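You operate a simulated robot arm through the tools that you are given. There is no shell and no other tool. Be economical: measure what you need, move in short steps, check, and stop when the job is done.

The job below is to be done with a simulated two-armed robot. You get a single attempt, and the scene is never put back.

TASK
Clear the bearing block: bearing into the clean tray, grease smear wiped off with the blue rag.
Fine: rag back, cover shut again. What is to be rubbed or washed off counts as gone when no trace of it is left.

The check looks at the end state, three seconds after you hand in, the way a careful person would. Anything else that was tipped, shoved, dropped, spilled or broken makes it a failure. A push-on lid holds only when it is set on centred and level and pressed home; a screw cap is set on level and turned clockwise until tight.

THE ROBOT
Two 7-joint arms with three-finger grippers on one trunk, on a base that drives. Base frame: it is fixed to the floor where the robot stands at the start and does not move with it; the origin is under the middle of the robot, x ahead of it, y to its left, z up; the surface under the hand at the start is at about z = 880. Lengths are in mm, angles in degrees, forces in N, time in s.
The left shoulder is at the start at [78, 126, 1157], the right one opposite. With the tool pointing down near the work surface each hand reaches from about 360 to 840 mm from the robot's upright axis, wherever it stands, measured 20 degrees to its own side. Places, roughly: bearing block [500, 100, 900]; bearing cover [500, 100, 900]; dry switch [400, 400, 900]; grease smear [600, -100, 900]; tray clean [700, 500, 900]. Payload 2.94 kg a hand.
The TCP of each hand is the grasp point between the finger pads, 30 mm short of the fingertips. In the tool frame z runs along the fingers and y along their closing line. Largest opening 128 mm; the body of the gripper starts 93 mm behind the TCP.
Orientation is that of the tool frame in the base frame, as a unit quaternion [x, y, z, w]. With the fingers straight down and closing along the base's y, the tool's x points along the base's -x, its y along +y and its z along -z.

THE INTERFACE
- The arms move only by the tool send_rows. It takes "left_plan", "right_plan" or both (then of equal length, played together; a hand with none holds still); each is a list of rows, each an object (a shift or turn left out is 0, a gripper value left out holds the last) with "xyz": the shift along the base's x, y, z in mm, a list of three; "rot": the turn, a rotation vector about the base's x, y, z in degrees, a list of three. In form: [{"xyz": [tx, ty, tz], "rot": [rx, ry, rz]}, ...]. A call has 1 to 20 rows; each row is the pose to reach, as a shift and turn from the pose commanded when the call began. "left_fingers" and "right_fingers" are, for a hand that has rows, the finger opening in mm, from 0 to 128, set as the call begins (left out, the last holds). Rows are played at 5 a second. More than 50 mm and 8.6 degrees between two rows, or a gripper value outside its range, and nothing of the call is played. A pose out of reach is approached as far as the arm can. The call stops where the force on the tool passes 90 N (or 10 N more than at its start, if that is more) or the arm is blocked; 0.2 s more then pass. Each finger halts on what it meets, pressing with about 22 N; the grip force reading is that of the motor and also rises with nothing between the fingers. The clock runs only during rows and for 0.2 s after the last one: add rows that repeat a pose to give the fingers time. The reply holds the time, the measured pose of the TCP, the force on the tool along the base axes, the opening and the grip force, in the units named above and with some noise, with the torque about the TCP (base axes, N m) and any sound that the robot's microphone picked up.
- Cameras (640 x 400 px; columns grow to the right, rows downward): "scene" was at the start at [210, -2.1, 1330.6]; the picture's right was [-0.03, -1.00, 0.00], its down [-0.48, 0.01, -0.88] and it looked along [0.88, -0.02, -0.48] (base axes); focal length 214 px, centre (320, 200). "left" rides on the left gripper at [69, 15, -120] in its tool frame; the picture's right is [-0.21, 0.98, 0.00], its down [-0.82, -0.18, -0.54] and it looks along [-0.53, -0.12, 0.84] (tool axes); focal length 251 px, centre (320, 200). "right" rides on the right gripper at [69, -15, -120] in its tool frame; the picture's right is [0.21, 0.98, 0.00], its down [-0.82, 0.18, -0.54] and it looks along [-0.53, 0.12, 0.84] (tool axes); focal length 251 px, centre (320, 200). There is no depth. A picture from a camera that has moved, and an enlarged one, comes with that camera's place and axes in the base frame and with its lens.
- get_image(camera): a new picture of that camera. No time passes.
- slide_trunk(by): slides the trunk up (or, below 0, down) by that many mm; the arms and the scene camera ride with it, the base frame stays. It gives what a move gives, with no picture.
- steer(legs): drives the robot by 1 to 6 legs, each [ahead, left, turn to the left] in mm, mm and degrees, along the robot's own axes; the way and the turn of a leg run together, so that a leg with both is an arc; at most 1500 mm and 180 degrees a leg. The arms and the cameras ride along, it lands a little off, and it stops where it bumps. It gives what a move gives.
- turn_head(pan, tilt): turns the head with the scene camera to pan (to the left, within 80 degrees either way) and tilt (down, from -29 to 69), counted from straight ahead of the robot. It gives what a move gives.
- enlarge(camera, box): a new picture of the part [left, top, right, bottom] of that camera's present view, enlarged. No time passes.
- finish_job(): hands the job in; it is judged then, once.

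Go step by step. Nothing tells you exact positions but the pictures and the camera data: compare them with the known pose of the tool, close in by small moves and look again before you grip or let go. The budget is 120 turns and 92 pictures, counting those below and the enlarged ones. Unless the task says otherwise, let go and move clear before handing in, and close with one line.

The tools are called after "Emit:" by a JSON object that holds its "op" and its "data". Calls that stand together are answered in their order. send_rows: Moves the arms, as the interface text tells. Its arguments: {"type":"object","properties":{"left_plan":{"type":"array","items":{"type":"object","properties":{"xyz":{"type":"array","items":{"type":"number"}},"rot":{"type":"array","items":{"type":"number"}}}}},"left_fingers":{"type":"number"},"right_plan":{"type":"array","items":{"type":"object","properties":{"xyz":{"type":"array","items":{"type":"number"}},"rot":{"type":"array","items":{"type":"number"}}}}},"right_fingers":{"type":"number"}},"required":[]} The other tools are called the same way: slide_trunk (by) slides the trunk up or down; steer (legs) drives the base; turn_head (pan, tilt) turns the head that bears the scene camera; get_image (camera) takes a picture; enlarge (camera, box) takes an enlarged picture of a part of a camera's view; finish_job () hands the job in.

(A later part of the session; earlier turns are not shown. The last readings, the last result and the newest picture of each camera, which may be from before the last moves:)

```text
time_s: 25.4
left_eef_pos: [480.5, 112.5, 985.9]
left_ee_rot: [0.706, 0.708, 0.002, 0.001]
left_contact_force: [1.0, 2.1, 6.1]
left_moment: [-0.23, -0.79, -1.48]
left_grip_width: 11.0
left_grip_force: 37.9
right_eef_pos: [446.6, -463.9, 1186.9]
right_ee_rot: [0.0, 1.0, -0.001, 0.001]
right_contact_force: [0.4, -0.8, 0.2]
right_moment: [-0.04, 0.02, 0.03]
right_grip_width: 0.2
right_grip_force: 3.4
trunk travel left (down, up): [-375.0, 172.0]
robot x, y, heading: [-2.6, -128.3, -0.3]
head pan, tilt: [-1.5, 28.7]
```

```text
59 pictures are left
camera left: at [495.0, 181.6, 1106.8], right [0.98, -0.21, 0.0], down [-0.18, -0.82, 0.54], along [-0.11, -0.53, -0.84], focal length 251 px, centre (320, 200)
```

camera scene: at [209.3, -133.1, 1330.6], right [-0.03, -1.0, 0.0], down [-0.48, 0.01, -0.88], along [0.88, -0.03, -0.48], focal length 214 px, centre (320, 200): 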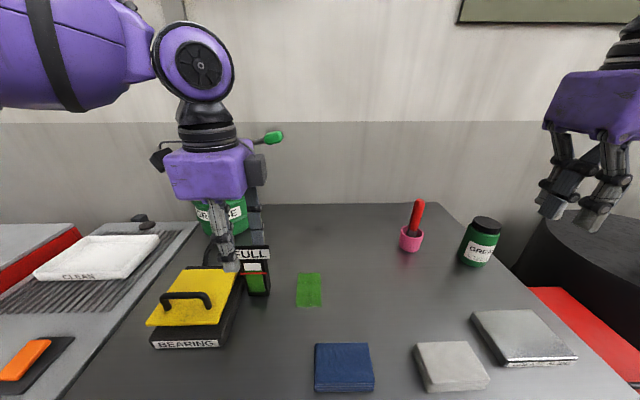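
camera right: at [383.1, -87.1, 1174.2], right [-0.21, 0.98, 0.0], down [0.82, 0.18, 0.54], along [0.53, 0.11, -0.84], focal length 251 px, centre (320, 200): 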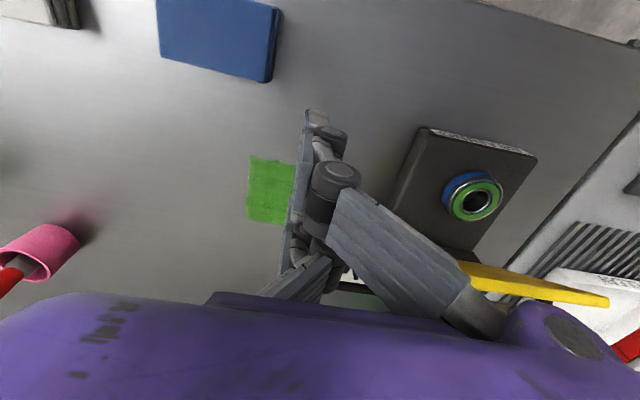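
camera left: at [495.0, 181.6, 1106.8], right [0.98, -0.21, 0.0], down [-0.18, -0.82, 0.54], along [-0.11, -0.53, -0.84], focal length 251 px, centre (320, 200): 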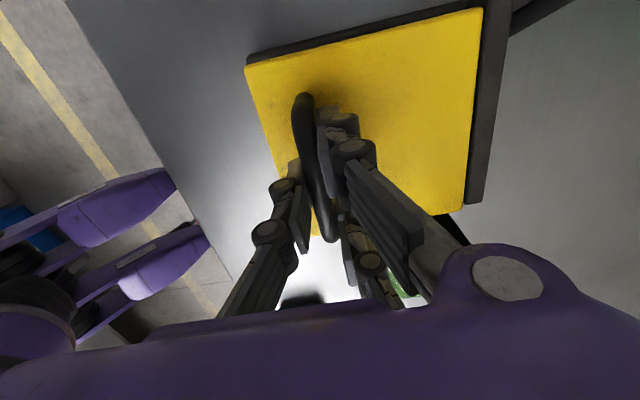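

Gripped. I'll raise the cover to about 60°.

Emit:
{"op": "send_rows", "data": {"left_plan": [{"xyz": [6.5, 0, 13]}, {"xyz": [14.7, 0, 24.9]}, {"xyz": [24.6, 0, 35]}, {"xyz": [36.5, 0, 43.8]}, {"xyz": [49.5, 0, 51]}, {"xyz": [63, 0, 56]}, {"xyz": [77, 0, 59]}, {"xyz": [85, 0, 60]}, {"xyz": [85, 0, 60]}]}}

Emit:
{"op": "send_rows", "data": {"left_plan": [{"xyz": [10, 0, 1]}, {"xyz": [22, 0, 1]}, {"xyz": [34, 0, 0]}, {"xyz": [46, 0, -3]}, {"xyz": [46, 0, -3]}], "left_fingers": 22}}

Emit:
{"op": "get_image", "data": {"camera": "scene"}}

Emit:
{"op": "get_image", "data": {"camera": "left"}}

```text
time_s: 27.4
left_eef_pos: [566.9, 113.0, 1045.3]
left_ee_rot: [0.705, 0.709, 0.001, -0.001]
left_contact_force: [-0.3, -3.6, -9.3]
left_moment: [-0.03, 0.12, -0.75]
left_grip_width: 12.7
left_grip_force: 36.4
right_eef_pos: [447.5, -464.0, 1186.2]
right_ee_rot: [0.001, 1.0, 0.0, 0.001]
right_contact_force: [0.5, -0.5, -0.6]
right_moment: [-0.01, 0.01, -0.01]
right_grip_width: 0.0
right_grip_force: 3.2
trunk travel left (down, up): [-375.0, 172.0]
robot x, y, heading: [0.6, -131.5, -0.2]
head pan, tilt: [-1.5, 28.7]
```

```text
time_s: 28.6
left_eef_pos: [611.0, 112.6, 1042.8]
left_ee_rot: [0.706, 0.709, 0.002, 0.0]
left_contact_force: [-0.8, -0.1, -0.4]
left_moment: [0.0, -0.03, 0.02]
left_grip_width: 22.2
left_grip_force: 0.4
right_eef_pos: [447.1, -464.3, 1185.3]
right_ee_rot: [0.001, 1.0, -0.001, 0.001]
right_contact_force: [-0.6, -0.4, -0.1]
right_moment: [-0.01, -0.03, 0.0]
right_grip_width: 0.0
right_grip_force: 2.6
trunk travel left (down, up): [-375.0, 172.0]
robot x, y, heading: [-1.4, -129.9, -0.2]
head pan, tilt: [-1.5, 28.7]
```

```text
58 pictures are left
camera scene: at [209.0, -133.2, 1330.6], right [-0.03, -1.0, 0.0], down [-0.48, 0.01, -0.88], along [0.88, -0.03, -0.48], focal length 214 px, centre (320, 200)
```

scene: 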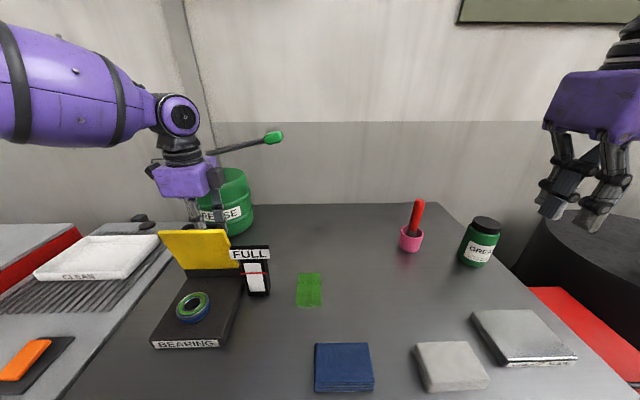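

```text
57 pictures are left
camera left: at [625.6, 182.1, 1163.7], right [0.98, -0.21, 0.0], down [-0.18, -0.82, 0.54], along [-0.11, -0.53, -0.84], focal length 251 px, centre (320, 200)
```

left: 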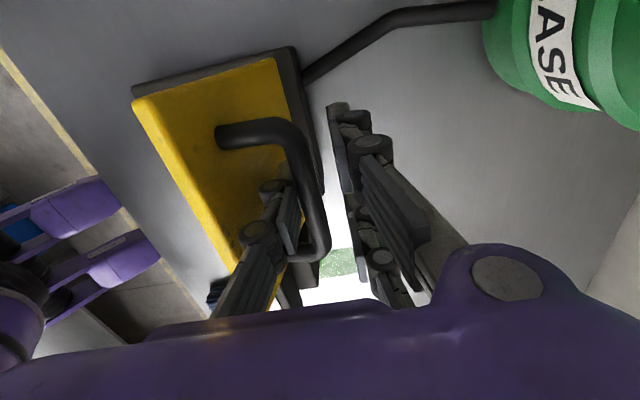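

The lid is near 85° now. I'll keep pushing past upright.

Emit:
{"op": "send_rows", "data": {"left_plan": [{"xyz": [10, 0, -3]}, {"xyz": [20, 0, -6]}, {"xyz": [30, 0, -10]}, {"xyz": [38, 0, -14]}, {"xyz": [38, 0, -14]}]}}

Emit:
{"op": "get_image", "data": {"camera": "left"}}

Emit:
{"op": "enlarge", "data": {"camera": "scene", "box": [120, 180, 320, 360]}}

```text
time_s: 29.8
left_eef_pos: [649.2, 113.2, 1028.8]
left_ee_rot: [0.704, 0.71, 0.002, 0.0]
left_contact_force: [-0.2, -0.4, 0.3]
left_moment: [-0.02, 0.02, -0.01]
left_grip_width: 21.8
left_grip_force: 0.0
right_eef_pos: [447.5, -464.0, 1186.1]
right_ee_rot: [0.0, 1.0, 0.0, 0.001]
right_contact_force: [-0.9, 0.3, -0.2]
right_moment: [0.0, 0.0, 0.02]
right_grip_width: 0.0
right_grip_force: 3.3
trunk travel left (down, up): [-375.0, 172.0]
robot x, y, heading: [-2.0, -130.4, -0.4]
head pan, tilt: [-1.5, 28.7]
```

```text
56 pictures are left
camera left: at [663.7, 182.0, 1150.0], right [0.98, -0.21, 0.0], down [-0.18, -0.82, 0.54], along [-0.11, -0.53, -0.84], focal length 251 px, centre (320, 200)
```

left: 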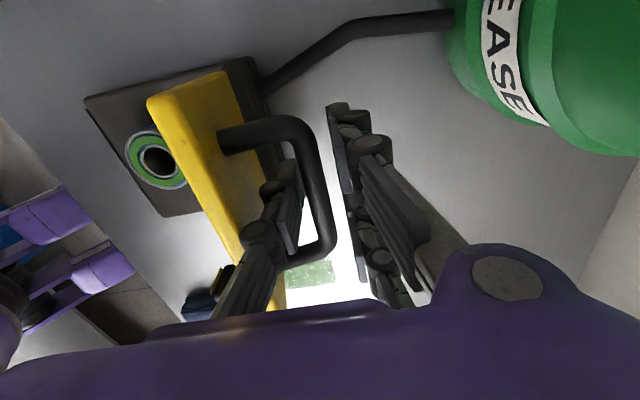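

```text
2.22 times, centred on (220, 270) of scene
camera zoom: at [209.0, -133.3, 1330.6], right [-0.03, -1.0, 0.0], down [-0.48, 0.01, -0.88], along [0.88, -0.03, -0.48], focal length 477 px, centre (542, 44)
```

zoom: 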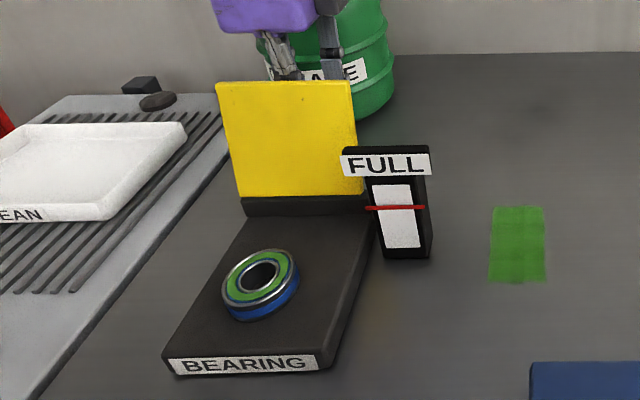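

The cover is past upright. I'll nudge it a little more, then withdraw straight up.

Emit:
{"op": "send_rows", "data": {"left_plan": [{"xyz": [8, 0, -3]}, {"xyz": [8, 0, -3]}]}}

Emit:
{"op": "send_rows", "data": {"left_plan": [{"xyz": [-2, 0, 15]}, {"xyz": [-2, 0, 50]}, {"xyz": [-2, 0, 90]}, {"xyz": [-2, 0, 115]}]}}

Emit:
{"op": "enlarge", "data": {"camera": "scene", "box": [120, 180, 320, 360]}}

```text
time_s: 30.4
left_eef_pos: [656.6, 114.0, 1025.9]
left_ee_rot: [0.705, 0.709, 0.001, -0.001]
left_contact_force: [-1.3, 0.3, -3.5]
left_moment: [-0.05, -0.09, -0.02]
left_grip_width: 23.5
left_grip_force: 0.6
right_eef_pos: [446.8, -464.2, 1186.8]
right_ee_rot: [0.002, 1.0, 0.0, 0.001]
right_contact_force: [0.1, -0.1, -0.7]
right_moment: [0.01, -0.03, 0.01]
right_grip_width: 0.0
right_grip_force: 3.2
trunk travel left (down, up): [-375.0, 172.0]
robot x, y, heading: [0.7, -129.5, -0.4]
head pan, tilt: [-1.5, 28.7]
```

```text
time_s: 30.9
left_eef_pos: [646.1, 113.4, 1039.4]
left_ee_rot: [0.706, 0.708, -0.008, -0.018]
left_contact_force: [-0.4, 0.4, -0.3]
left_moment: [0.03, -0.02, -0.03]
left_grip_width: 21.4
left_grip_force: 0.1
right_eef_pos: [446.7, -464.1, 1187.5]
right_ee_rot: [0.0, 1.0, -0.001, 0.002]
right_contact_force: [-1.2, 0.3, -0.3]
right_moment: [0.01, -0.02, 0.02]
right_grip_width: 0.0
right_grip_force: 2.6
trunk travel left (down, up): [-375.0, 172.0]
robot x, y, heading: [0.6, -127.1, -0.1]
head pan, tilt: [-1.5, 28.7]
stopped in row 2 (left hand): the force on the tool passed its limit at 123 N (the readings are from after the stop); the commanded pose is now the measured one
```

```text
2.22 times, centred on (220, 270) of scene
camera zoom: at [208.2, -133.9, 1331.2], right [-0.03, -1.0, 0.0], down [-0.48, 0.01, -0.88], along [0.88, -0.03, -0.48], focal length 477 px, centre (542, 44)
```

zoom: 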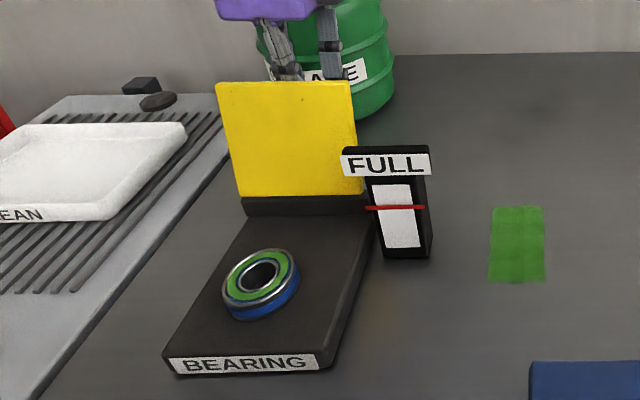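

The finger snagged on the bar, and it's free of load now. I'll check the wrist view before pulling out.

Emit:
{"op": "get_image", "data": {"camera": "left"}}

```text
53 pictures are left
camera left: at [666.0, 180.1, 1160.9], right [0.98, -0.21, -0.04], down [-0.16, -0.83, 0.54], along [-0.15, -0.52, -0.84], focal length 251 px, centre (320, 200)
```

left: 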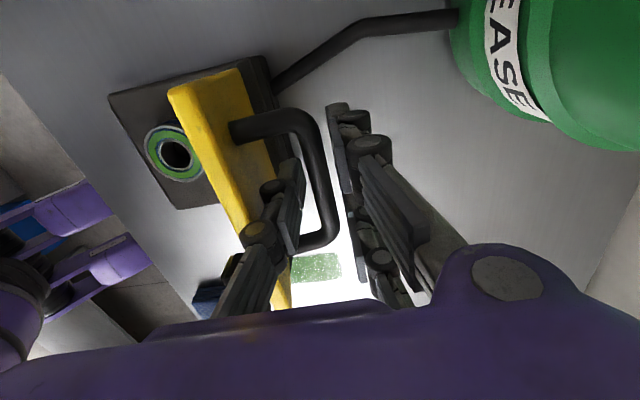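

The near finger sits between the leaning lid and the bar. I'll tilt the hand parallel to the lid and slide out along it.

Emit:
{"op": "send_rows", "data": {"left_plan": [{"xyz": [1, 0, 0], "rot": [0, 6, 0]}, {"xyz": [2, 0, 8], "rot": [0, 6, 0]}, {"xyz": [3, 0, 16], "rot": [0, 6, 0]}, {"xyz": [4, 0, 26], "rot": [0, 6, 0]}]}}

Emit:
{"op": "get_image", "data": {"camera": "left"}}

```text
time_s: 31.9
left_eef_pos: [626.5, 130.4, 1047.2]
left_ee_rot: [0.705, 0.705, -0.044, -0.058]
left_contact_force: [0.4, -14.9, 5.1]
left_moment: [-0.1, 0.1, 0.16]
left_grip_width: 22.1
left_grip_force: 0.1
left hand out of reach, approached as far as the arm can: row 1, 2, 3, 4
right_eef_pos: [446.8, -467.0, 1184.3]
right_ee_rot: [0.001, 1.0, 0.002, 0.002]
right_contact_force: [0.0, -0.6, 0.0]
right_moment: [0.04, 0.05, -0.01]
right_grip_width: 0.2
right_grip_force: 3.4
trunk travel left (down, up): [-375.0, 172.0]
robot x, y, heading: [0.0, -131.6, 0.0]
head pan, tilt: [-1.5, 28.7]
```

```text
52 pictures are left
camera left: at [658.4, 197.1, 1166.9], right [0.97, -0.21, -0.14], down [-0.1, -0.83, 0.55], along [-0.23, -0.51, -0.83], focal length 251 px, centre (320, 200)
```

left: 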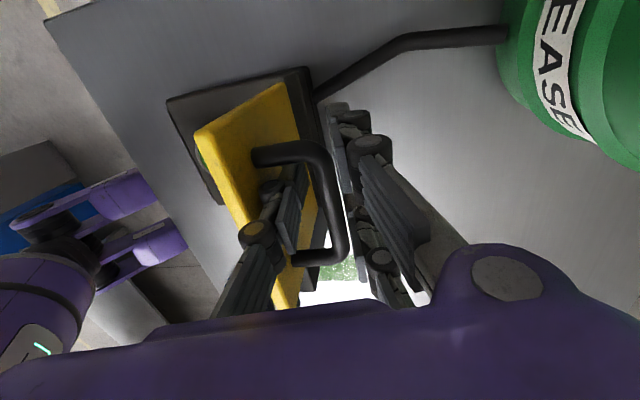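

Tilting is out of reach here. I'll go back to vertical, push the lid to its stop again, centre the finger in the gap, and rise in small steps.

Emit:
{"op": "send_rows", "data": {"left_plan": [{"xyz": [6, -8, -5], "rot": [-1.1, -8.3, 0]}, {"xyz": [16, -17, -12], "rot": [-1.1, -8.3, 0]}, {"xyz": [24, -17, -16], "rot": [-1.1, -8.3, 0]}, {"xyz": [31, -17, -21], "rot": [-1.1, -8.3, 0]}, {"xyz": [31, -17, -21], "rot": [-1.1, -8.3, 0]}]}}

Emit:
{"op": "send_rows", "data": {"left_plan": [{"xyz": [-3, 0, 0]}, {"xyz": [-6, 0, 0]}, {"xyz": [-6, 0, 0]}], "left_fingers": 30}}

Emit:
{"op": "get_image", "data": {"camera": "left"}}

```text
time_s: 33.1
left_eef_pos: [658.2, 116.0, 1025.4]
left_ee_rot: [0.708, 0.707, -0.002, 0.003]
left_contact_force: [-4.2, 1.2, -1.4]
left_moment: [0.06, -0.01, 0.0]
left_grip_width: 24.5
left_grip_force: 2.1
right_eef_pos: [447.6, -462.9, 1187.0]
right_ee_rot: [0.001, 1.0, -0.001, 0.0]
right_contact_force: [0.4, -1.5, -0.4]
right_moment: [0.0, 0.0, -0.01]
right_grip_width: 0.0
right_grip_force: 2.5
trunk travel left (down, up): [-375.0, 172.0]
robot x, y, heading: [-0.5, -131.9, -0.4]
head pan, tilt: [-1.5, 28.7]
```

```text
time_s: 33.9
left_eef_pos: [651.9, 115.3, 1025.1]
left_ee_rot: [0.707, 0.707, -0.002, 0.003]
left_contact_force: [0.6, 0.3, 0.9]
left_moment: [0.0, 0.03, 0.01]
left_grip_width: 29.7
left_grip_force: 0.0
right_eef_pos: [446.6, -464.8, 1186.8]
right_ee_rot: [0.001, 1.0, 0.0, 0.002]
right_contact_force: [-0.3, -0.2, 0.0]
right_moment: [0.02, 0.04, 0.01]
right_grip_width: 0.0
right_grip_force: 3.1
trunk travel left (down, up): [-375.0, 172.0]
robot x, y, heading: [-0.4, -131.2, -0.2]
head pan, tilt: [-1.5, 28.7]
```

```text
51 pictures are left
camera left: at [667.2, 185.3, 1146.6], right [0.98, -0.22, 0.0], down [-0.18, -0.82, 0.54], along [-0.11, -0.53, -0.84], focal length 251 px, centre (320, 200)
```

left: 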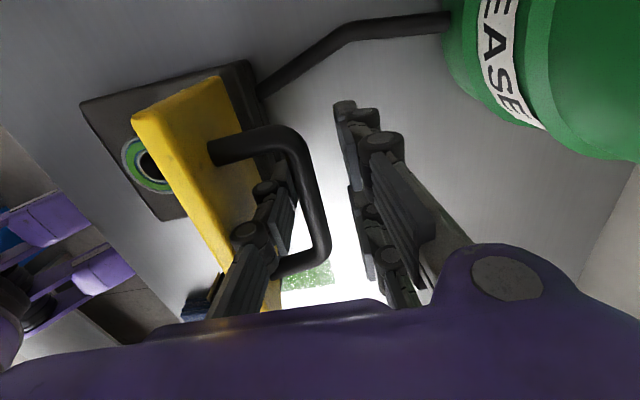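

There's no load and the lid stands. I'll rise in small steps.

Emit:
{"op": "send_rows", "data": {"left_plan": [{"xyz": [0, 0, 8]}, {"xyz": [0, 0, 16]}, {"xyz": [0, 0, 24]}, {"xyz": [0, 0, 32]}]}}

Emit:
{"op": "get_image", "data": {"camera": "left"}}

```text
time_s: 34.9
left_eef_pos: [651.7, 115.9, 1059.2]
left_ee_rot: [0.708, 0.706, -0.001, 0.003]
left_contact_force: [0.1, -0.8, -0.2]
left_moment: [0.03, 0.01, 0.0]
left_grip_width: 29.8
left_grip_force: 0.1
right_eef_pos: [446.5, -463.5, 1187.0]
right_ee_rot: [0.001, 1.0, 0.0, 0.001]
right_contact_force: [-0.1, -0.1, 0.4]
right_moment: [-0.02, 0.0, 0.02]
right_grip_width: 0.0
right_grip_force: 3.5
trunk travel left (down, up): [-375.0, 172.0]
robot x, y, heading: [0.6, -129.7, -0.2]
head pan, tilt: [-1.5, 28.7]
```

```text
50 pictures are left
camera left: at [666.6, 185.2, 1179.3], right [0.98, -0.22, 0.0], down [-0.18, -0.82, 0.54], along [-0.11, -0.53, -0.84], focal length 251 px, centre (320, 200)
```

left: 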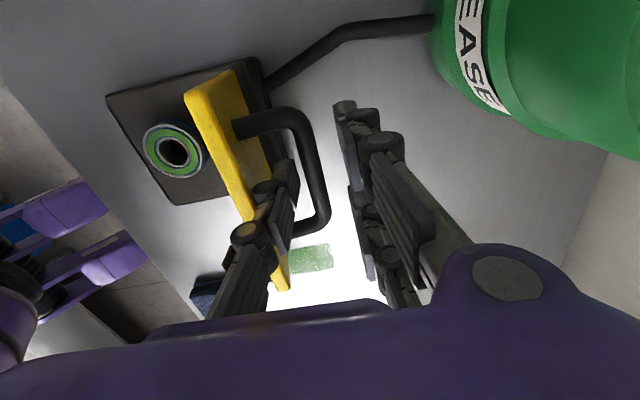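

Clean so far. A bit more to clear the lid's edge.

Emit:
{"op": "send_rows", "data": {"left_plan": [{"xyz": [0, 0, 12]}, {"xyz": [0, 0, 24]}, {"xyz": [0, 0, 36]}, {"xyz": [0, 0, 48]}]}}

Emit:
{"op": "get_image", "data": {"camera": "left"}}

```text
time_s: 35.9
left_eef_pos: [651.9, 116.7, 1106.5]
left_ee_rot: [0.707, 0.707, -0.001, 0.003]
left_contact_force: [-0.7, 0.6, 0.0]
left_moment: [-0.01, -0.03, -0.01]
left_grip_width: 29.7
left_grip_force: 0.0
right_eef_pos: [446.8, -464.2, 1188.1]
right_ee_rot: [0.002, 1.0, 0.0, 0.001]
right_contact_force: [0.2, -0.7, 0.3]
right_moment: [-0.01, 0.03, 0.01]
right_grip_width: 0.2
right_grip_force: 3.3
trunk travel left (down, up): [-375.0, 172.0]
robot x, y, heading: [3.6, -127.9, -0.1]
head pan, tilt: [-1.5, 28.7]
```

```text
49 pictures are left
camera left: at [666.5, 185.8, 1227.4], right [0.98, -0.22, 0.0], down [-0.18, -0.82, 0.54], along [-0.11, -0.53, -0.84], focal length 251 px, centre (320, 200)
```

left: 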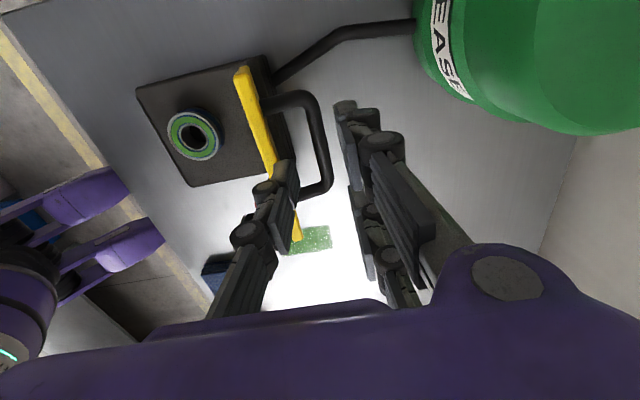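

The lid stays open by itself. Next I'll go over it and turn the left hand back to close along y above the bearing, which I put at about [497, 119].

Emit:
{"op": "send_rows", "data": {"left_plan": [{"xyz": [0, 0, 30]}, {"xyz": [-10, 0, 40], "rot": [0, 0, 8.2]}, {"xyz": [-28, 0, 40], "rot": [0, 0, 16.4]}, {"xyz": [-46, 0, 40], "rot": [0, 0, 24.6]}, {"xyz": [-64, 0, 40], "rot": [0, 0, 32.8]}, {"xyz": [-82, 0, 40], "rot": [0, 0, 41]}, {"xyz": [-100, 0, 40], "rot": [0, 0, 49.2]}, {"xyz": [-118, 0, 35], "rot": [0, 0, 57.4]}, {"xyz": [-130, 0, 25], "rot": [0, 0, 65.6]}, {"xyz": [-142, 0, 10], "rot": [0, 0, 73.8]}, {"xyz": [-154, 0, -10], "rot": [0, 0, 82]}, {"xyz": [-154, 2, -30], "rot": [0, 0, 90]}, {"xyz": [-154, 2, -30], "rot": [0, 0, 90]}], "left_fingers": 110}}

Emit:
{"op": "get_image", "data": {"camera": "left"}}

Emit:
{"op": "enlarge", "data": {"camera": "scene", "box": [120, 180, 320, 360]}}

```text
time_s: 38.7
left_eef_pos: [496.8, 116.7, 1075.0]
left_ee_rot: [-0.001, 1.0, 0.0, 0.003]
left_contact_force: [0.3, -0.9, -0.3]
left_moment: [0.02, -0.02, 0.01]
left_grip_width: 109.8
left_grip_force: 0.1
left hand out of reach, approached as far as the arm can: row 1
right_eef_pos: [446.7, -464.3, 1185.8]
right_ee_rot: [0.001, 1.0, 0.0, 0.0]
right_contact_force: [0.0, -0.5, -0.6]
right_moment: [0.0, -0.01, -0.02]
right_grip_width: 0.0
right_grip_force: 3.0
trunk travel left (down, up): [-375.0, 172.0]
robot x, y, heading: [-1.2, -135.4, -0.2]
head pan, tilt: [-1.5, 28.7]
```

```text
48 pictures are left
camera left: at [427.8, 132.1, 1196.9], right [0.21, 0.98, 0.0], down [0.82, -0.18, 0.54], along [0.53, -0.11, -0.84], focal length 251 px, centre (320, 200)
```

left: 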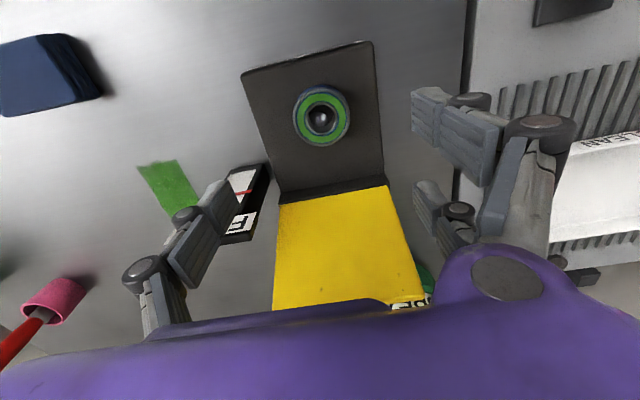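

```text
2.22 times, centred on (220, 270) of scene
camera zoom: at [208.5, -133.4, 1330.6], right [-0.03, -1.0, 0.0], down [-0.48, 0.01, -0.88], along [0.88, -0.03, -0.48], focal length 477 px, centre (542, 44)
```

zoom: 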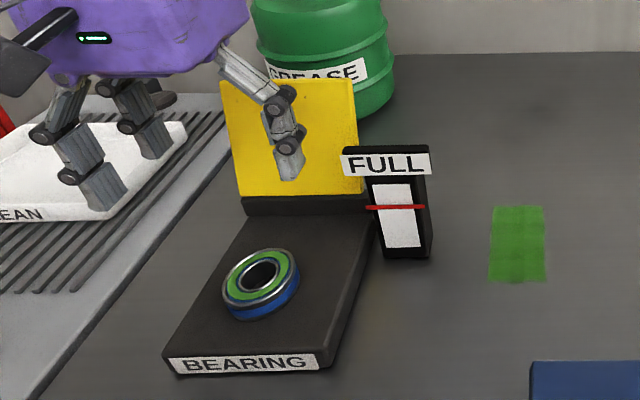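

The bearing sits on the block at about [495, 118], top z≈935. I'll descend with 96 mm opening.

Emit:
{"op": "send_rows", "data": {"left_plan": [{"xyz": [-2, 1, -45]}, {"xyz": [-2, 1, -85]}, {"xyz": [-2, 1, -105]}], "left_fingers": 96}}

Emit:
{"op": "get_image", "data": {"camera": "left"}}

Emit:
{"op": "enlarge", "data": {"camera": "scene", "box": [120, 220, 280, 360]}}

```text
time_s: 39.5
left_eef_pos: [495.9, 118.8, 970.9]
left_ee_rot: [0.0, 1.0, 0.001, 0.002]
left_contact_force: [-0.6, 0.8, 0.4]
left_moment: [0.02, -0.03, 0.01]
left_grip_width: 95.7
left_grip_force: 0.1
right_eef_pos: [447.4, -463.5, 1186.5]
right_ee_rot: [0.001, 1.0, 0.0, 0.001]
right_contact_force: [-0.2, -0.6, -0.3]
right_moment: [0.01, -0.01, 0.02]
right_grip_width: 0.0
right_grip_force: 2.8
trunk travel left (down, up): [-375.0, 172.0]
robot x, y, heading: [-2.8, -130.6, -0.5]
head pan, tilt: [-1.5, 28.7]
```

```text
46 pictures are left
camera left: at [425.9, 133.9, 1091.4], right [0.21, 0.98, 0.0], down [0.82, -0.18, 0.54], along [0.53, -0.11, -0.84], focal length 251 px, centre (320, 200)
```

left: 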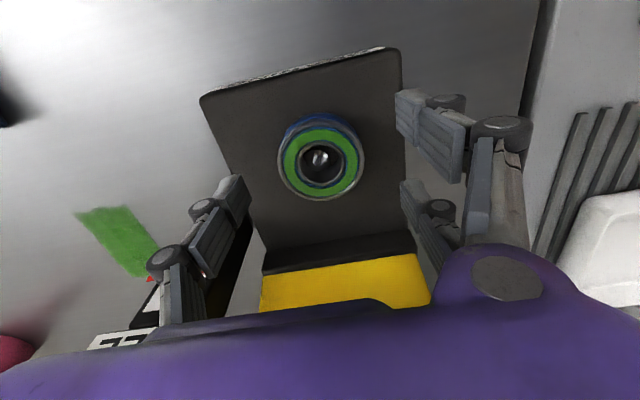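

```text
2.86 times, centred on (200, 290) of scene
camera zoom: at [208.9, -133.3, 1330.6], right [-0.03, -1.0, 0.0], down [-0.48, 0.01, -0.88], along [0.88, -0.03, -0.48], focal length 613 px, centre (663, -57)
```

zoom: 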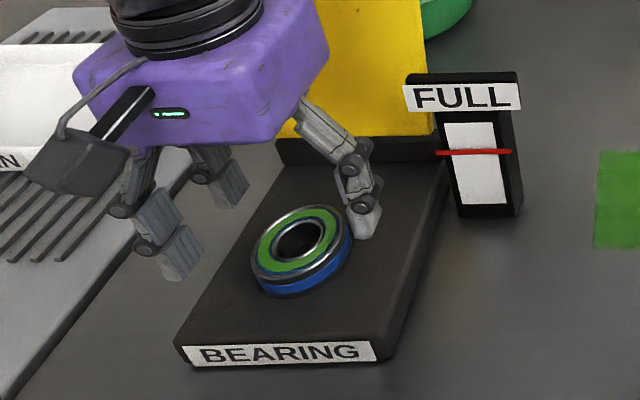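

The fingers straddle the bearing. I'll go down to z≈941 and close.

Emit:
{"op": "send_rows", "data": {"left_plan": [{"xyz": [-1, 1, -15]}, {"xyz": [-1, 1, -29]}]}}

Emit:
{"op": "send_rows", "data": {"left_plan": [{"xyz": [0, 0, 0]}, {"xyz": [0, 0, 0]}, {"xyz": [0, 0, 0]}], "left_fingers": 0}}

Emit:
{"op": "get_image", "data": {"camera": "left"}}

```text
time_s: 40.1
left_eef_pos: [495.6, 120.4, 941.9]
left_ee_rot: [0.001, 1.0, 0.0, 0.002]
left_contact_force: [0.3, -0.5, 0.3]
left_moment: [0.01, -0.03, 0.0]
left_grip_width: 96.0
left_grip_force: 0.0
right_eef_pos: [447.2, -464.3, 1187.4]
right_ee_rot: [0.0, 1.0, 0.0, 0.001]
right_contact_force: [-0.2, -0.1, 0.4]
right_moment: [0.01, -0.02, -0.01]
right_grip_width: 0.2
right_grip_force: 3.1
trunk travel left (down, up): [-375.0, 172.0]
robot x, y, heading: [0.5, -128.4, -0.3]
head pan, tilt: [-1.5, 28.7]
```

```text
time_s: 40.9
left_eef_pos: [495.9, 118.9, 942.3]
left_ee_rot: [0.001, 1.0, 0.003, 0.002]
left_contact_force: [1.0, -0.6, 1.2]
left_moment: [-0.03, -0.12, -0.01]
left_grip_width: 52.9
left_grip_force: 22.3
right_eef_pos: [447.1, -463.4, 1187.0]
right_ee_rot: [0.001, 1.0, 0.001, 0.0]
right_contact_force: [0.5, -0.2, 0.3]
right_moment: [-0.01, 0.01, 0.0]
right_grip_width: 0.1
right_grip_force: 3.0
trunk travel left (down, up): [-375.0, 172.0]
robot x, y, heading: [2.1, -134.8, 0.1]
head pan, tilt: [-1.5, 28.7]
```

```text
44 pictures are left
camera left: at [425.5, 134.8, 1063.2], right [0.22, 0.98, 0.0], down [0.82, -0.18, 0.54], along [0.53, -0.11, -0.84], focal length 251 px, centre (320, 200)
```

left: 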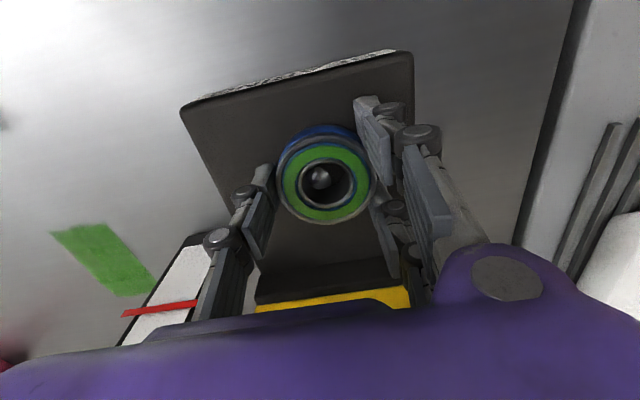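

The bearing is held (53 mm), and a peg shows in its bore. I'll lift straight up.

Emit:
{"op": "send_rows", "data": {"left_plan": [{"xyz": [0, 0, 10]}, {"xyz": [0, 0, 25]}, {"xyz": [0, 0, 50]}, {"xyz": [0, 0, 90]}, {"xyz": [0, 0, 130]}, {"xyz": [0, 0, 160]}]}}

Emit:
{"op": "get_image", "data": {"camera": "scene"}}

```text
time_s: 42.3
left_eef_pos: [495.3, 119.0, 1103.7]
left_ee_rot: [0.0, 1.0, 0.001, 0.003]
left_contact_force: [0.4, -0.5, -3.6]
left_moment: [0.02, -0.01, -0.01]
left_grip_width: 52.9
left_grip_force: 21.6
right_eef_pos: [445.7, -463.8, 1186.0]
right_ee_rot: [0.001, 1.0, -0.001, 0.0]
right_contact_force: [-0.5, 0.5, 0.1]
right_moment: [0.01, 0.01, -0.04]
right_grip_width: 0.1
right_grip_force: 2.5
trunk travel left (down, up): [-375.0, 172.0]
robot x, y, heading: [0.9, -128.4, -0.4]
head pan, tilt: [-1.5, 28.7]
```

```text
43 pictures are left
camera scene: at [208.5, -133.5, 1330.6], right [-0.03, -1.0, 0.0], down [-0.48, 0.01, -0.88], along [0.88, -0.03, -0.48], focal length 214 px, centre (320, 200)
```

scene: 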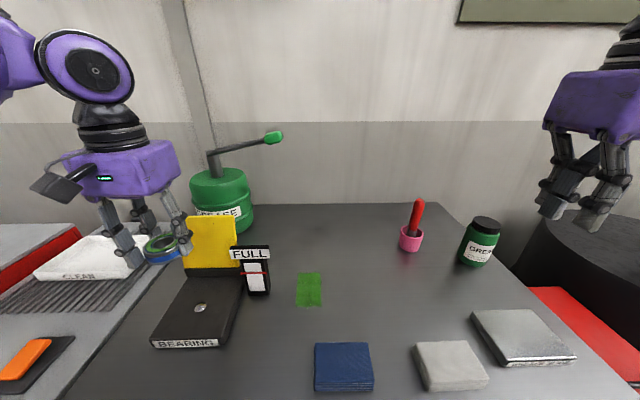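

The bearing is out, and the lid stays up. I'll drive the base left so the tray is in reach.

Emit:
{"op": "steer", "data": {"legs": [[0, 205, 0]]}}

Emit:
{"op": "get_image", "data": {"camera": "scene"}}

Emit:
{"op": "get_image", "data": {"camera": "left"}}

```text
time_s: 44.7
left_eef_pos: [496.0, 322.1, 1102.9]
left_ee_rot: [0.002, 1.0, 0.001, 0.002]
left_contact_force: [0.8, -0.1, -2.9]
left_moment: [0.01, -0.01, 0.01]
left_grip_width: 53.0
left_grip_force: 21.7
right_eef_pos: [446.7, -260.5, 1186.9]
right_ee_rot: [0.002, 1.0, 0.0, 0.001]
right_contact_force: [-0.5, -0.6, -0.2]
right_moment: [-0.02, -0.01, 0.04]
right_grip_width: 0.0
right_grip_force: 2.7
trunk travel left (down, up): [-375.0, 172.0]
robot x, y, heading: [-0.2, 72.9, -0.2]
head pan, tilt: [-1.5, 28.7]
```

```text
42 pictures are left
camera scene: at [209.6, 69.8, 1330.6], right [-0.03, -1.0, 0.0], down [-0.48, 0.01, -0.88], along [0.88, -0.03, -0.48], focal length 214 px, centre (320, 200)
```

scene: 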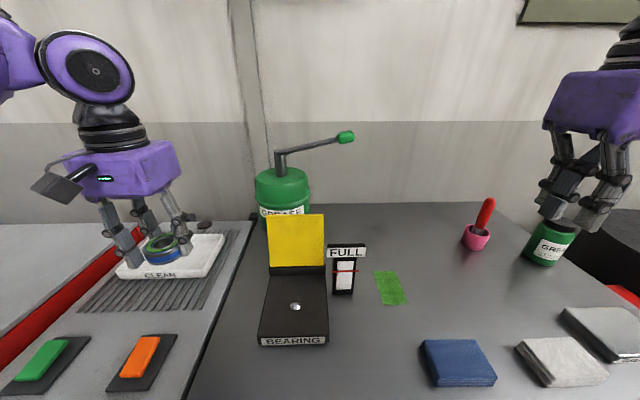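

```text
41 pictures are left
camera left: at [426.8, 336.5, 1223.5], right [0.22, 0.98, 0.0], down [0.82, -0.18, 0.54], along [0.53, -0.12, -0.84], focal length 251 px, centre (320, 200)
```

left: 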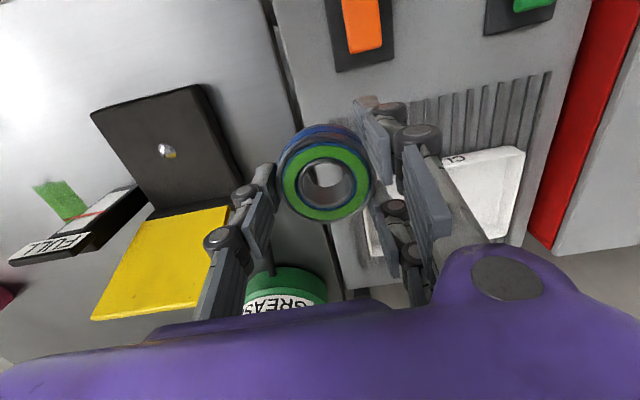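

The tray spans about x 600–772, y 350–575. I'll carry the bearing over its middle.

Emit:
{"op": "send_rows", "data": {"left_plan": [{"xyz": [38, 27, 0]}, {"xyz": [76, 54, 0]}, {"xyz": [114, 81, 0]}, {"xyz": [150, 107, -10]}, {"xyz": [180, 128, -30]}, {"xyz": [180, 128, -70]}, {"xyz": [180, 128, -100]}, {"xyz": [180, 128, -100]}]}}

Emit:
{"op": "get_image", "data": {"camera": "left"}}

Emit:
{"op": "enlarge", "data": {"camera": "scene", "box": [60, 160, 260, 320]}}

```text
time_s: 46.5
left_eef_pos: [675.8, 450.3, 1003.3]
left_ee_rot: [0.002, 1.0, 0.0, 0.002]
left_contact_force: [0.7, 0.0, -2.9]
left_moment: [-0.01, 0.03, -0.02]
left_grip_width: 53.2
left_grip_force: 22.2
right_eef_pos: [448.0, -261.6, 1187.8]
right_ee_rot: [0.002, 1.0, 0.0, 0.001]
right_contact_force: [0.4, -0.5, -0.2]
right_moment: [0.01, 0.0, 0.03]
right_grip_width: 0.0
right_grip_force: 3.1
trunk travel left (down, up): [-375.0, 172.0]
robot x, y, heading: [1.9, 71.6, -0.2]
head pan, tilt: [-1.5, 28.7]
```

```text
40 pictures are left
camera left: at [606.4, 465.4, 1123.8], right [0.22, 0.98, 0.0], down [0.82, -0.18, 0.54], along [0.53, -0.12, -0.84], focal length 251 px, centre (320, 200)
```

left: 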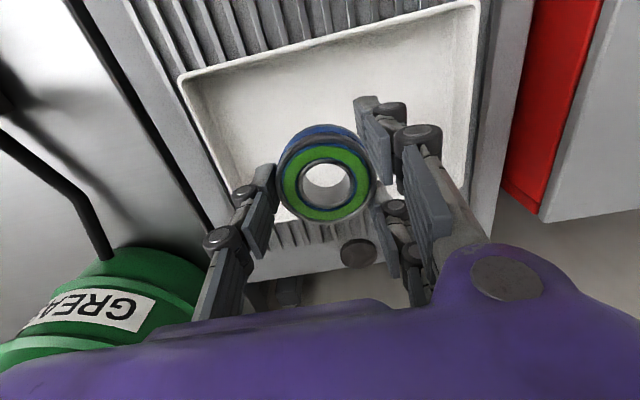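

```text
2.50 times, centred on (160, 240) of scene
camera zoom: at [209.4, 69.8, 1330.6], right [-0.03, -1.0, 0.0], down [-0.48, 0.01, -0.88], along [0.88, -0.03, -0.48], focal length 536 px, centre (720, 100)
```

zoom: 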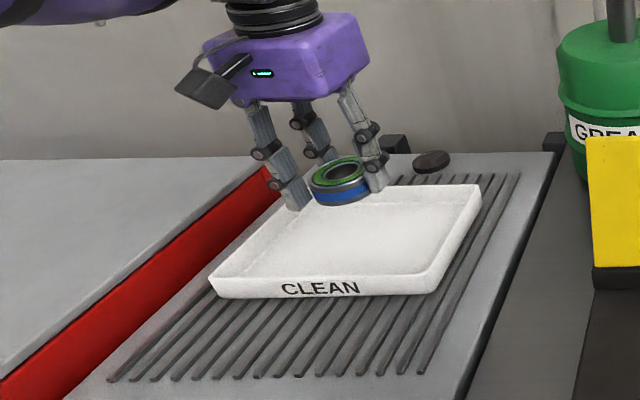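

The bearing is over the tray's interior. I'll lower it towards the floor of the tray.

Emit:
{"op": "send_rows", "data": {"left_plan": [{"xyz": [0, 0, -35]}, {"xyz": [0, 0, -55]}, {"xyz": [0, 0, -65]}]}}

Emit:
{"op": "enlarge", "data": {"camera": "scene", "box": [60, 160, 260, 320]}}

```text
time_s: 47.3
left_eef_pos: [678.1, 450.0, 937.8]
left_ee_rot: [0.002, 1.0, 0.001, 0.002]
left_contact_force: [-0.5, 0.0, -2.2]
left_moment: [0.01, 0.01, 0.01]
left_grip_width: 53.1
left_grip_force: 22.1
right_eef_pos: [446.5, -260.2, 1186.2]
right_ee_rot: [0.001, 1.0, -0.001, 0.001]
right_contact_force: [0.9, -0.5, -0.4]
right_moment: [0.01, -0.01, 0.02]
right_grip_width: 0.3
right_grip_force: 3.2
trunk travel left (down, up): [-375.0, 172.0]
robot x, y, heading: [2.1, 70.5, -0.4]
head pan, tilt: [-1.5, 28.7]
```

```text
2.50 times, centred on (160, 240) of scene
camera zoom: at [209.9, 69.9, 1330.5], right [-0.03, -1.0, 0.0], down [-0.48, 0.01, -0.88], along [0.88, -0.03, -0.48], focal length 536 px, centre (720, 100)
```

zoom: 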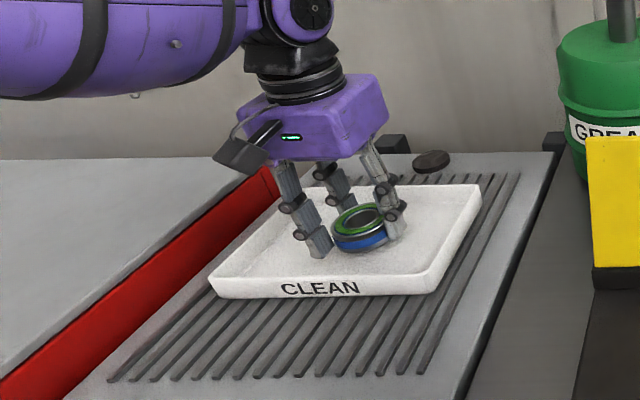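

Nearly down. I'll go in 4 mm steps and watch the force.

Emit:
{"op": "send_rows", "data": {"left_plan": [{"xyz": [0, 0, -4]}, {"xyz": [0, 0, -8]}]}}

Emit:
{"op": "send_rows", "data": {"left_plan": [{"xyz": [0, 0, -3]}, {"xyz": [0, 0, -6]}]}}

```text
time_s: 47.9
left_eef_pos: [676.3, 451.0, 930.6]
left_ee_rot: [0.002, 1.0, 0.001, 0.003]
left_contact_force: [0.1, 1.0, -3.5]
left_moment: [0.02, 0.0, -0.03]
left_grip_width: 53.2
left_grip_force: 21.9
right_eef_pos: [445.8, -260.9, 1186.5]
right_ee_rot: [0.002, 1.0, 0.001, 0.0]
right_contact_force: [0.4, -0.3, 0.1]
right_moment: [-0.02, 0.02, 0.0]
right_grip_width: 0.0
right_grip_force: 3.2
trunk travel left (down, up): [-375.0, 172.0]
robot x, y, heading: [0.9, 70.0, -0.4]
head pan, tilt: [-1.5, 28.7]
```

```text
time_s: 48.5
left_eef_pos: [677.1, 450.2, 923.6]
left_ee_rot: [0.002, 1.0, 0.001, 0.003]
left_contact_force: [-0.8, 0.4, -2.9]
left_moment: [-0.03, 0.02, 0.0]
left_grip_width: 53.0
left_grip_force: 21.6
right_eef_pos: [447.1, -261.9, 1187.0]
right_ee_rot: [0.001, 1.0, 0.0, 0.0]
right_contact_force: [0.1, 0.4, 0.3]
right_moment: [0.0, 0.02, 0.0]
right_grip_width: 0.1
right_grip_force: 2.9
trunk travel left (down, up): [-375.0, 172.0]
robot x, y, heading: [1.8, 72.4, -0.3]
head pan, tilt: [-1.5, 28.7]
```

Emit:
{"op": "send_rows", "data": {"left_plan": [{"xyz": [0, 0, -3]}, {"xyz": [0, 0, -5]}]}}

Emit:
{"op": "enlarge", "data": {"camera": "scene", "box": [130, 210, 230, 290]}}

```text
time_s: 49.1
left_eef_pos: [677.9, 449.0, 920.7]
left_ee_rot: [0.0, 1.0, 0.0, 0.006]
left_contact_force: [3.9, 1.1, 12.6]
left_moment: [0.07, -0.2, 0.08]
left_grip_width: 53.0
left_grip_force: 21.7
right_eef_pos: [446.0, -262.1, 1186.4]
right_ee_rot: [0.002, 1.0, 0.0, 0.0]
right_contact_force: [0.2, -0.4, -0.1]
right_moment: [-0.01, 0.03, -0.02]
right_grip_width: 0.0
right_grip_force: 3.5
trunk travel left (down, up): [-375.0, 172.0]
robot x, y, heading: [-0.4, 74.8, -0.7]
head pan, tilt: [-1.5, 28.7]
```

```text
5.00 times, centred on (180, 250) of scene
camera zoom: at [208.7, 69.3, 1330.9], right [-0.03, -1.0, 0.0], down [-0.48, 0.01, -0.88], along [0.88, -0.03, -0.48], focal length 1072 px, centre (1020, -50)
```

zoom: 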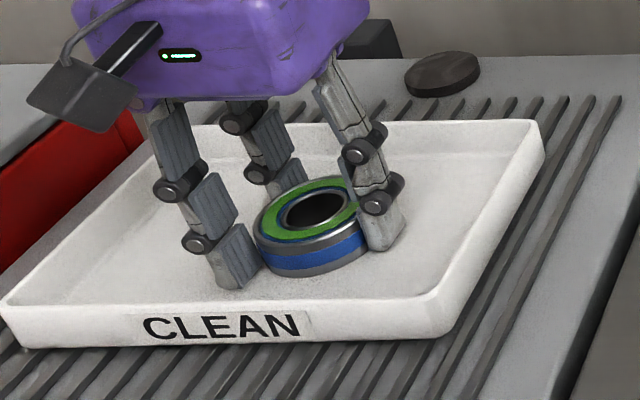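

Contact at about 15 N. I'll ease up 1 mm, release, and raise the hand.

Emit:
{"op": "send_rows", "data": {"left_plan": [{"xyz": [0, 0, 2]}, {"xyz": [0, 0, 2]}]}}

Emit:
{"op": "send_rows", "data": {"left_plan": [{"xyz": [0, 0, 0]}, {"xyz": [0, 0, 0]}, {"xyz": [0, 0, 30]}, {"xyz": [0, 0, 70]}, {"xyz": [0, 0, 115]}, {"xyz": [-30, -20, 150]}], "left_fingers": 84}}

Emit:
{"op": "enlarge", "data": {"camera": "scene", "box": [100, 200, 260, 300]}}

```text
time_s: 49.7
left_eef_pos: [675.1, 449.5, 921.2]
left_ee_rot: [0.002, 1.0, 0.002, 0.004]
left_contact_force: [4.9, 1.2, 9.8]
left_moment: [-0.02, -0.47, 0.03]
left_grip_width: 52.4
left_grip_force: 21.6
right_eef_pos: [447.7, -260.8, 1186.3]
right_ee_rot: [0.002, 1.0, 0.0, 0.001]
right_contact_force: [0.0, -0.7, -0.1]
right_moment: [0.0, 0.0, 0.0]
right_grip_width: 0.1
right_grip_force: 3.0
trunk travel left (down, up): [-375.0, 172.0]
robot x, y, heading: [1.9, 72.9, -0.4]
head pan, tilt: [-1.5, 28.7]
```

```text
refused: row 6 steps farther than a row can; nothing moved
```

```text
4.00 times, centred on (180, 250) of scene
camera zoom: at [208.9, 69.3, 1330.7], right [-0.03, -1.0, 0.0], down [-0.48, 0.01, -0.88], along [0.88, -0.03, -0.48], focal length 858 px, centre (880, 0)
```

zoom: 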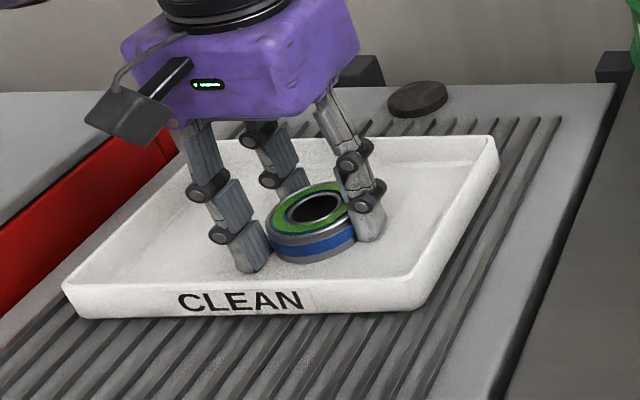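

Emit:
{"op": "send_rows", "data": {"left_plan": [{"xyz": [0, 0, 0]}, {"xyz": [0, 0, 0]}, {"xyz": [0, 0, 30]}, {"xyz": [0, 0, 70]}, {"xyz": [0, 0, 110]}, {"xyz": [-20, -20, 145]}], "left_fingers": 84}}

Emit:
{"op": "enlarge", "data": {"camera": "scene", "box": [100, 200, 260, 300]}}

```text
time_s: 51.1
left_eef_pos: [654.5, 429.7, 1065.7]
left_ee_rot: [0.002, 1.0, 0.001, 0.003]
left_contact_force: [-0.9, -1.5, -0.1]
left_moment: [0.03, -0.03, 0.0]
left_grip_width: 84.2
left_grip_force: 0.1
right_eef_pos: [444.4, -261.3, 1187.2]
right_ee_rot: [0.001, 1.0, 0.0, 0.002]
right_contact_force: [-0.6, -1.1, -1.0]
right_moment: [-0.01, -0.06, -0.05]
right_grip_width: 0.1
right_grip_force: 2.9
trunk travel left (down, up): [-375.0, 172.0]
robot x, y, heading: [0.6, 68.9, -0.2]
head pan, tilt: [-1.5, 28.7]
```

```text
4.00 times, centred on (180, 250) of scene
camera zoom: at [207.5, 69.0, 1330.9], right [-0.03, -1.0, 0.0], down [-0.48, 0.02, -0.88], along [0.88, -0.03, -0.48], focal length 858 px, centre (880, 0)
```

zoom: 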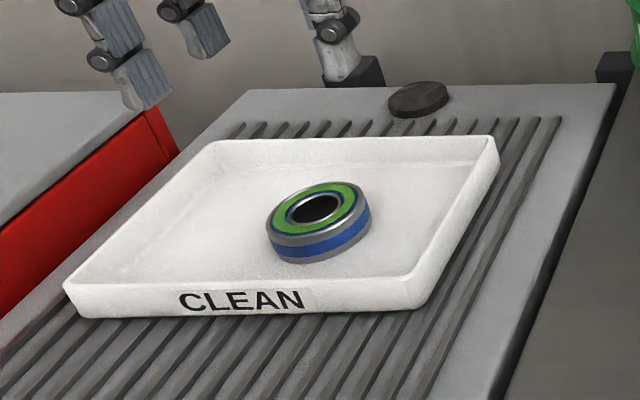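

The bearing rests flat in the clean tray. From this base position the right hand reaches the rag and smear well. I'll park the left hand and bring the right over the blue rag, turned to close along x.

Emit:
{"op": "send_rows", "data": {"left_plan": [{"xyz": [-15, -10, 5]}, {"xyz": [-30, -20, 10]}, {"xyz": [-45, -30, 15]}, {"xyz": [-60, -40, 20]}, {"xyz": [-75, -50, 25]}, {"xyz": [-90, -60, 30]}, {"xyz": [-105, -70, 35]}, {"xyz": [-120, -80, 40]}, {"xyz": [-135, -90, 40]}, {"xyz": [-150, -100, 40]}, {"xyz": [-150, -100, 40]}, {"xyz": [-150, -100, 40]}], "right_plan": [{"xyz": [-4, 7, -10], "rot": [0, 0, 8.2]}, {"xyz": [-8, 14, -20], "rot": [0, 0, 16.4]}, {"xyz": [-12, 21, -30], "rot": [0, 0, 24.6]}, {"xyz": [-16, 28, -40], "rot": [0, 0, 32.8]}, {"xyz": [-20, 35, -50], "rot": [0, 0, 41]}, {"xyz": [-24, 42, -60], "rot": [0, 0, 49.2]}, {"xyz": [-28, 49, -70], "rot": [0, 0, 57.4]}, {"xyz": [-32, 56, -80], "rot": [0, 0, 65.6]}, {"xyz": [-36, 63, -90], "rot": [0, 0, 73.8]}, {"xyz": [-40, 70, -100], "rot": [0, 0, 82]}, {"xyz": [-43, 79, -110], "rot": [0, 0, 90]}, {"xyz": [-43, 79, -110], "rot": [0, 0, 90]}], "right_fingers": 105}}

Emit:
{"op": "get_image", "data": {"camera": "right"}}

Emit:
{"op": "get_image", "data": {"camera": "scene"}}

```text
time_s: 53.7
left_eef_pos: [505.6, 328.1, 1106.6]
left_ee_rot: [0.002, 1.0, 0.001, 0.003]
left_contact_force: [-0.2, 0.6, 0.5]
left_moment: [0.0, 0.01, -0.02]
left_grip_width: 83.7
left_grip_force: 0.0
right_eef_pos: [308.6, -48.2, 1091.9]
right_ee_rot: [-0.707, 0.708, -0.001, 0.0]
right_contact_force: [0.2, -0.6, -0.1]
right_moment: [-0.02, -0.01, 0.01]
right_grip_width: 104.9
right_grip_force: 0.0
right hand out of reach, approached as far as the arm can: row 6, 7, 8, 9, 10, 11, 12
trunk travel left (down, up): [-375.0, 172.0]
robot x, y, heading: [0.2, 71.5, -0.5]
head pan, tilt: [-1.5, 28.7]
```

```text
34 pictures are left
camera right: at [324.3, -116.2, 1212.7], right [-0.98, -0.21, 0.0], down [-0.18, 0.82, 0.54], along [-0.11, 0.53, -0.84], focal length 251 px, centre (320, 200)
```

right: 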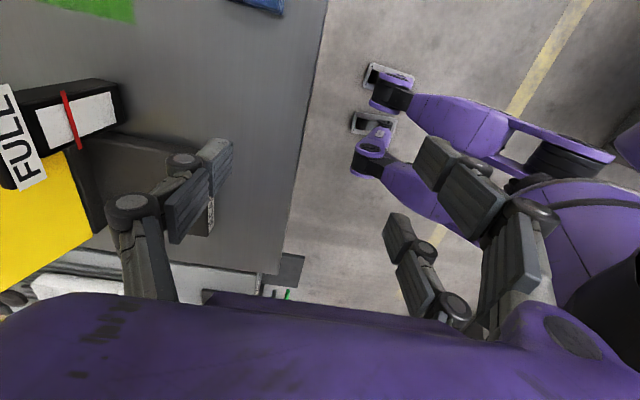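

```text
33 pictures are left
camera scene: at [209.1, 69.4, 1330.7], right [-0.03, -1.0, 0.0], down [-0.48, 0.01, -0.88], along [0.88, -0.03, -0.48], focal length 214 px, centre (320, 200)
```

scene: 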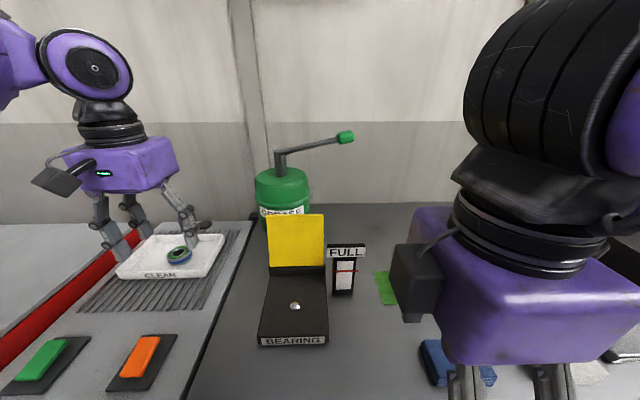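

That orientation isn't reachable so close in. I'll turn the right hand back to the default (closing along y) over a safer spot.

Emit:
{"op": "send_rows", "data": {"right_plan": [{"xyz": [10, -17, 5], "rot": [0, 0, -8]}, {"xyz": [20, -34, 10], "rot": [0, 0, -16]}, {"xyz": [30, -51, 15], "rot": [0, 0, -24]}, {"xyz": [40, -68, 20], "rot": [0, 0, -32]}, {"xyz": [50, -85, 25], "rot": [0, 0, -40]}, {"xyz": [60, -102, 30], "rot": [0, 0, -48]}, {"xyz": [70, -119, 30], "rot": [0, 0, -56]}, {"xyz": [80, -134, 30], "rot": [0, 0, -64]}, {"xyz": [90, -134, 30], "rot": [0, 0, -72]}, {"xyz": [95, -134, 20], "rot": [0, 0, -80]}, {"xyz": [95, -134, 10], "rot": [0, 0, -88]}, {"xyz": [95, -134, 0], "rot": [0, 0, -90]}, {"xyz": [95, -134, -20], "rot": [0, 0, -90]}], "right_fingers": 126}}

Emit:
{"op": "get_image", "data": {"camera": "right"}}

```text
time_s: 56.5
left_eef_pos: [505.7, 329.5, 1106.8]
left_ee_rot: [0.002, 1.0, 0.001, 0.003]
left_contact_force: [1.1, -0.1, -0.2]
left_moment: [0.01, -0.02, -0.01]
left_grip_width: 84.2
left_grip_force: 0.1
right_eef_pos: [404.8, -185.0, 1072.9]
right_ee_rot: [0.002, 1.0, 0.0, 0.0]
right_contact_force: [0.6, -0.3, -0.5]
right_moment: [0.0, 0.0, 0.0]
right_grip_width: 126.0
right_grip_force: 0.0
trunk travel left (down, up): [-375.0, 172.0]
robot x, y, heading: [2.6, 71.5, -0.4]
head pan, tilt: [-1.5, 28.7]
```

```text
32 pictures are left
camera right: at [336.2, -198.7, 1192.9], right [-0.21, 0.98, 0.0], down [0.82, 0.18, 0.54], along [0.53, 0.11, -0.84], focal length 251 px, centre (320, 200)
```

right: 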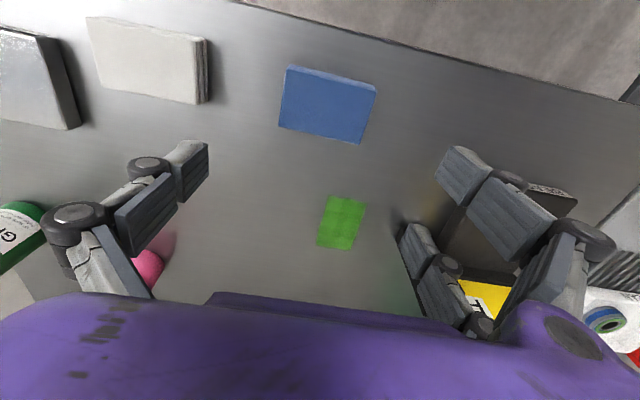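

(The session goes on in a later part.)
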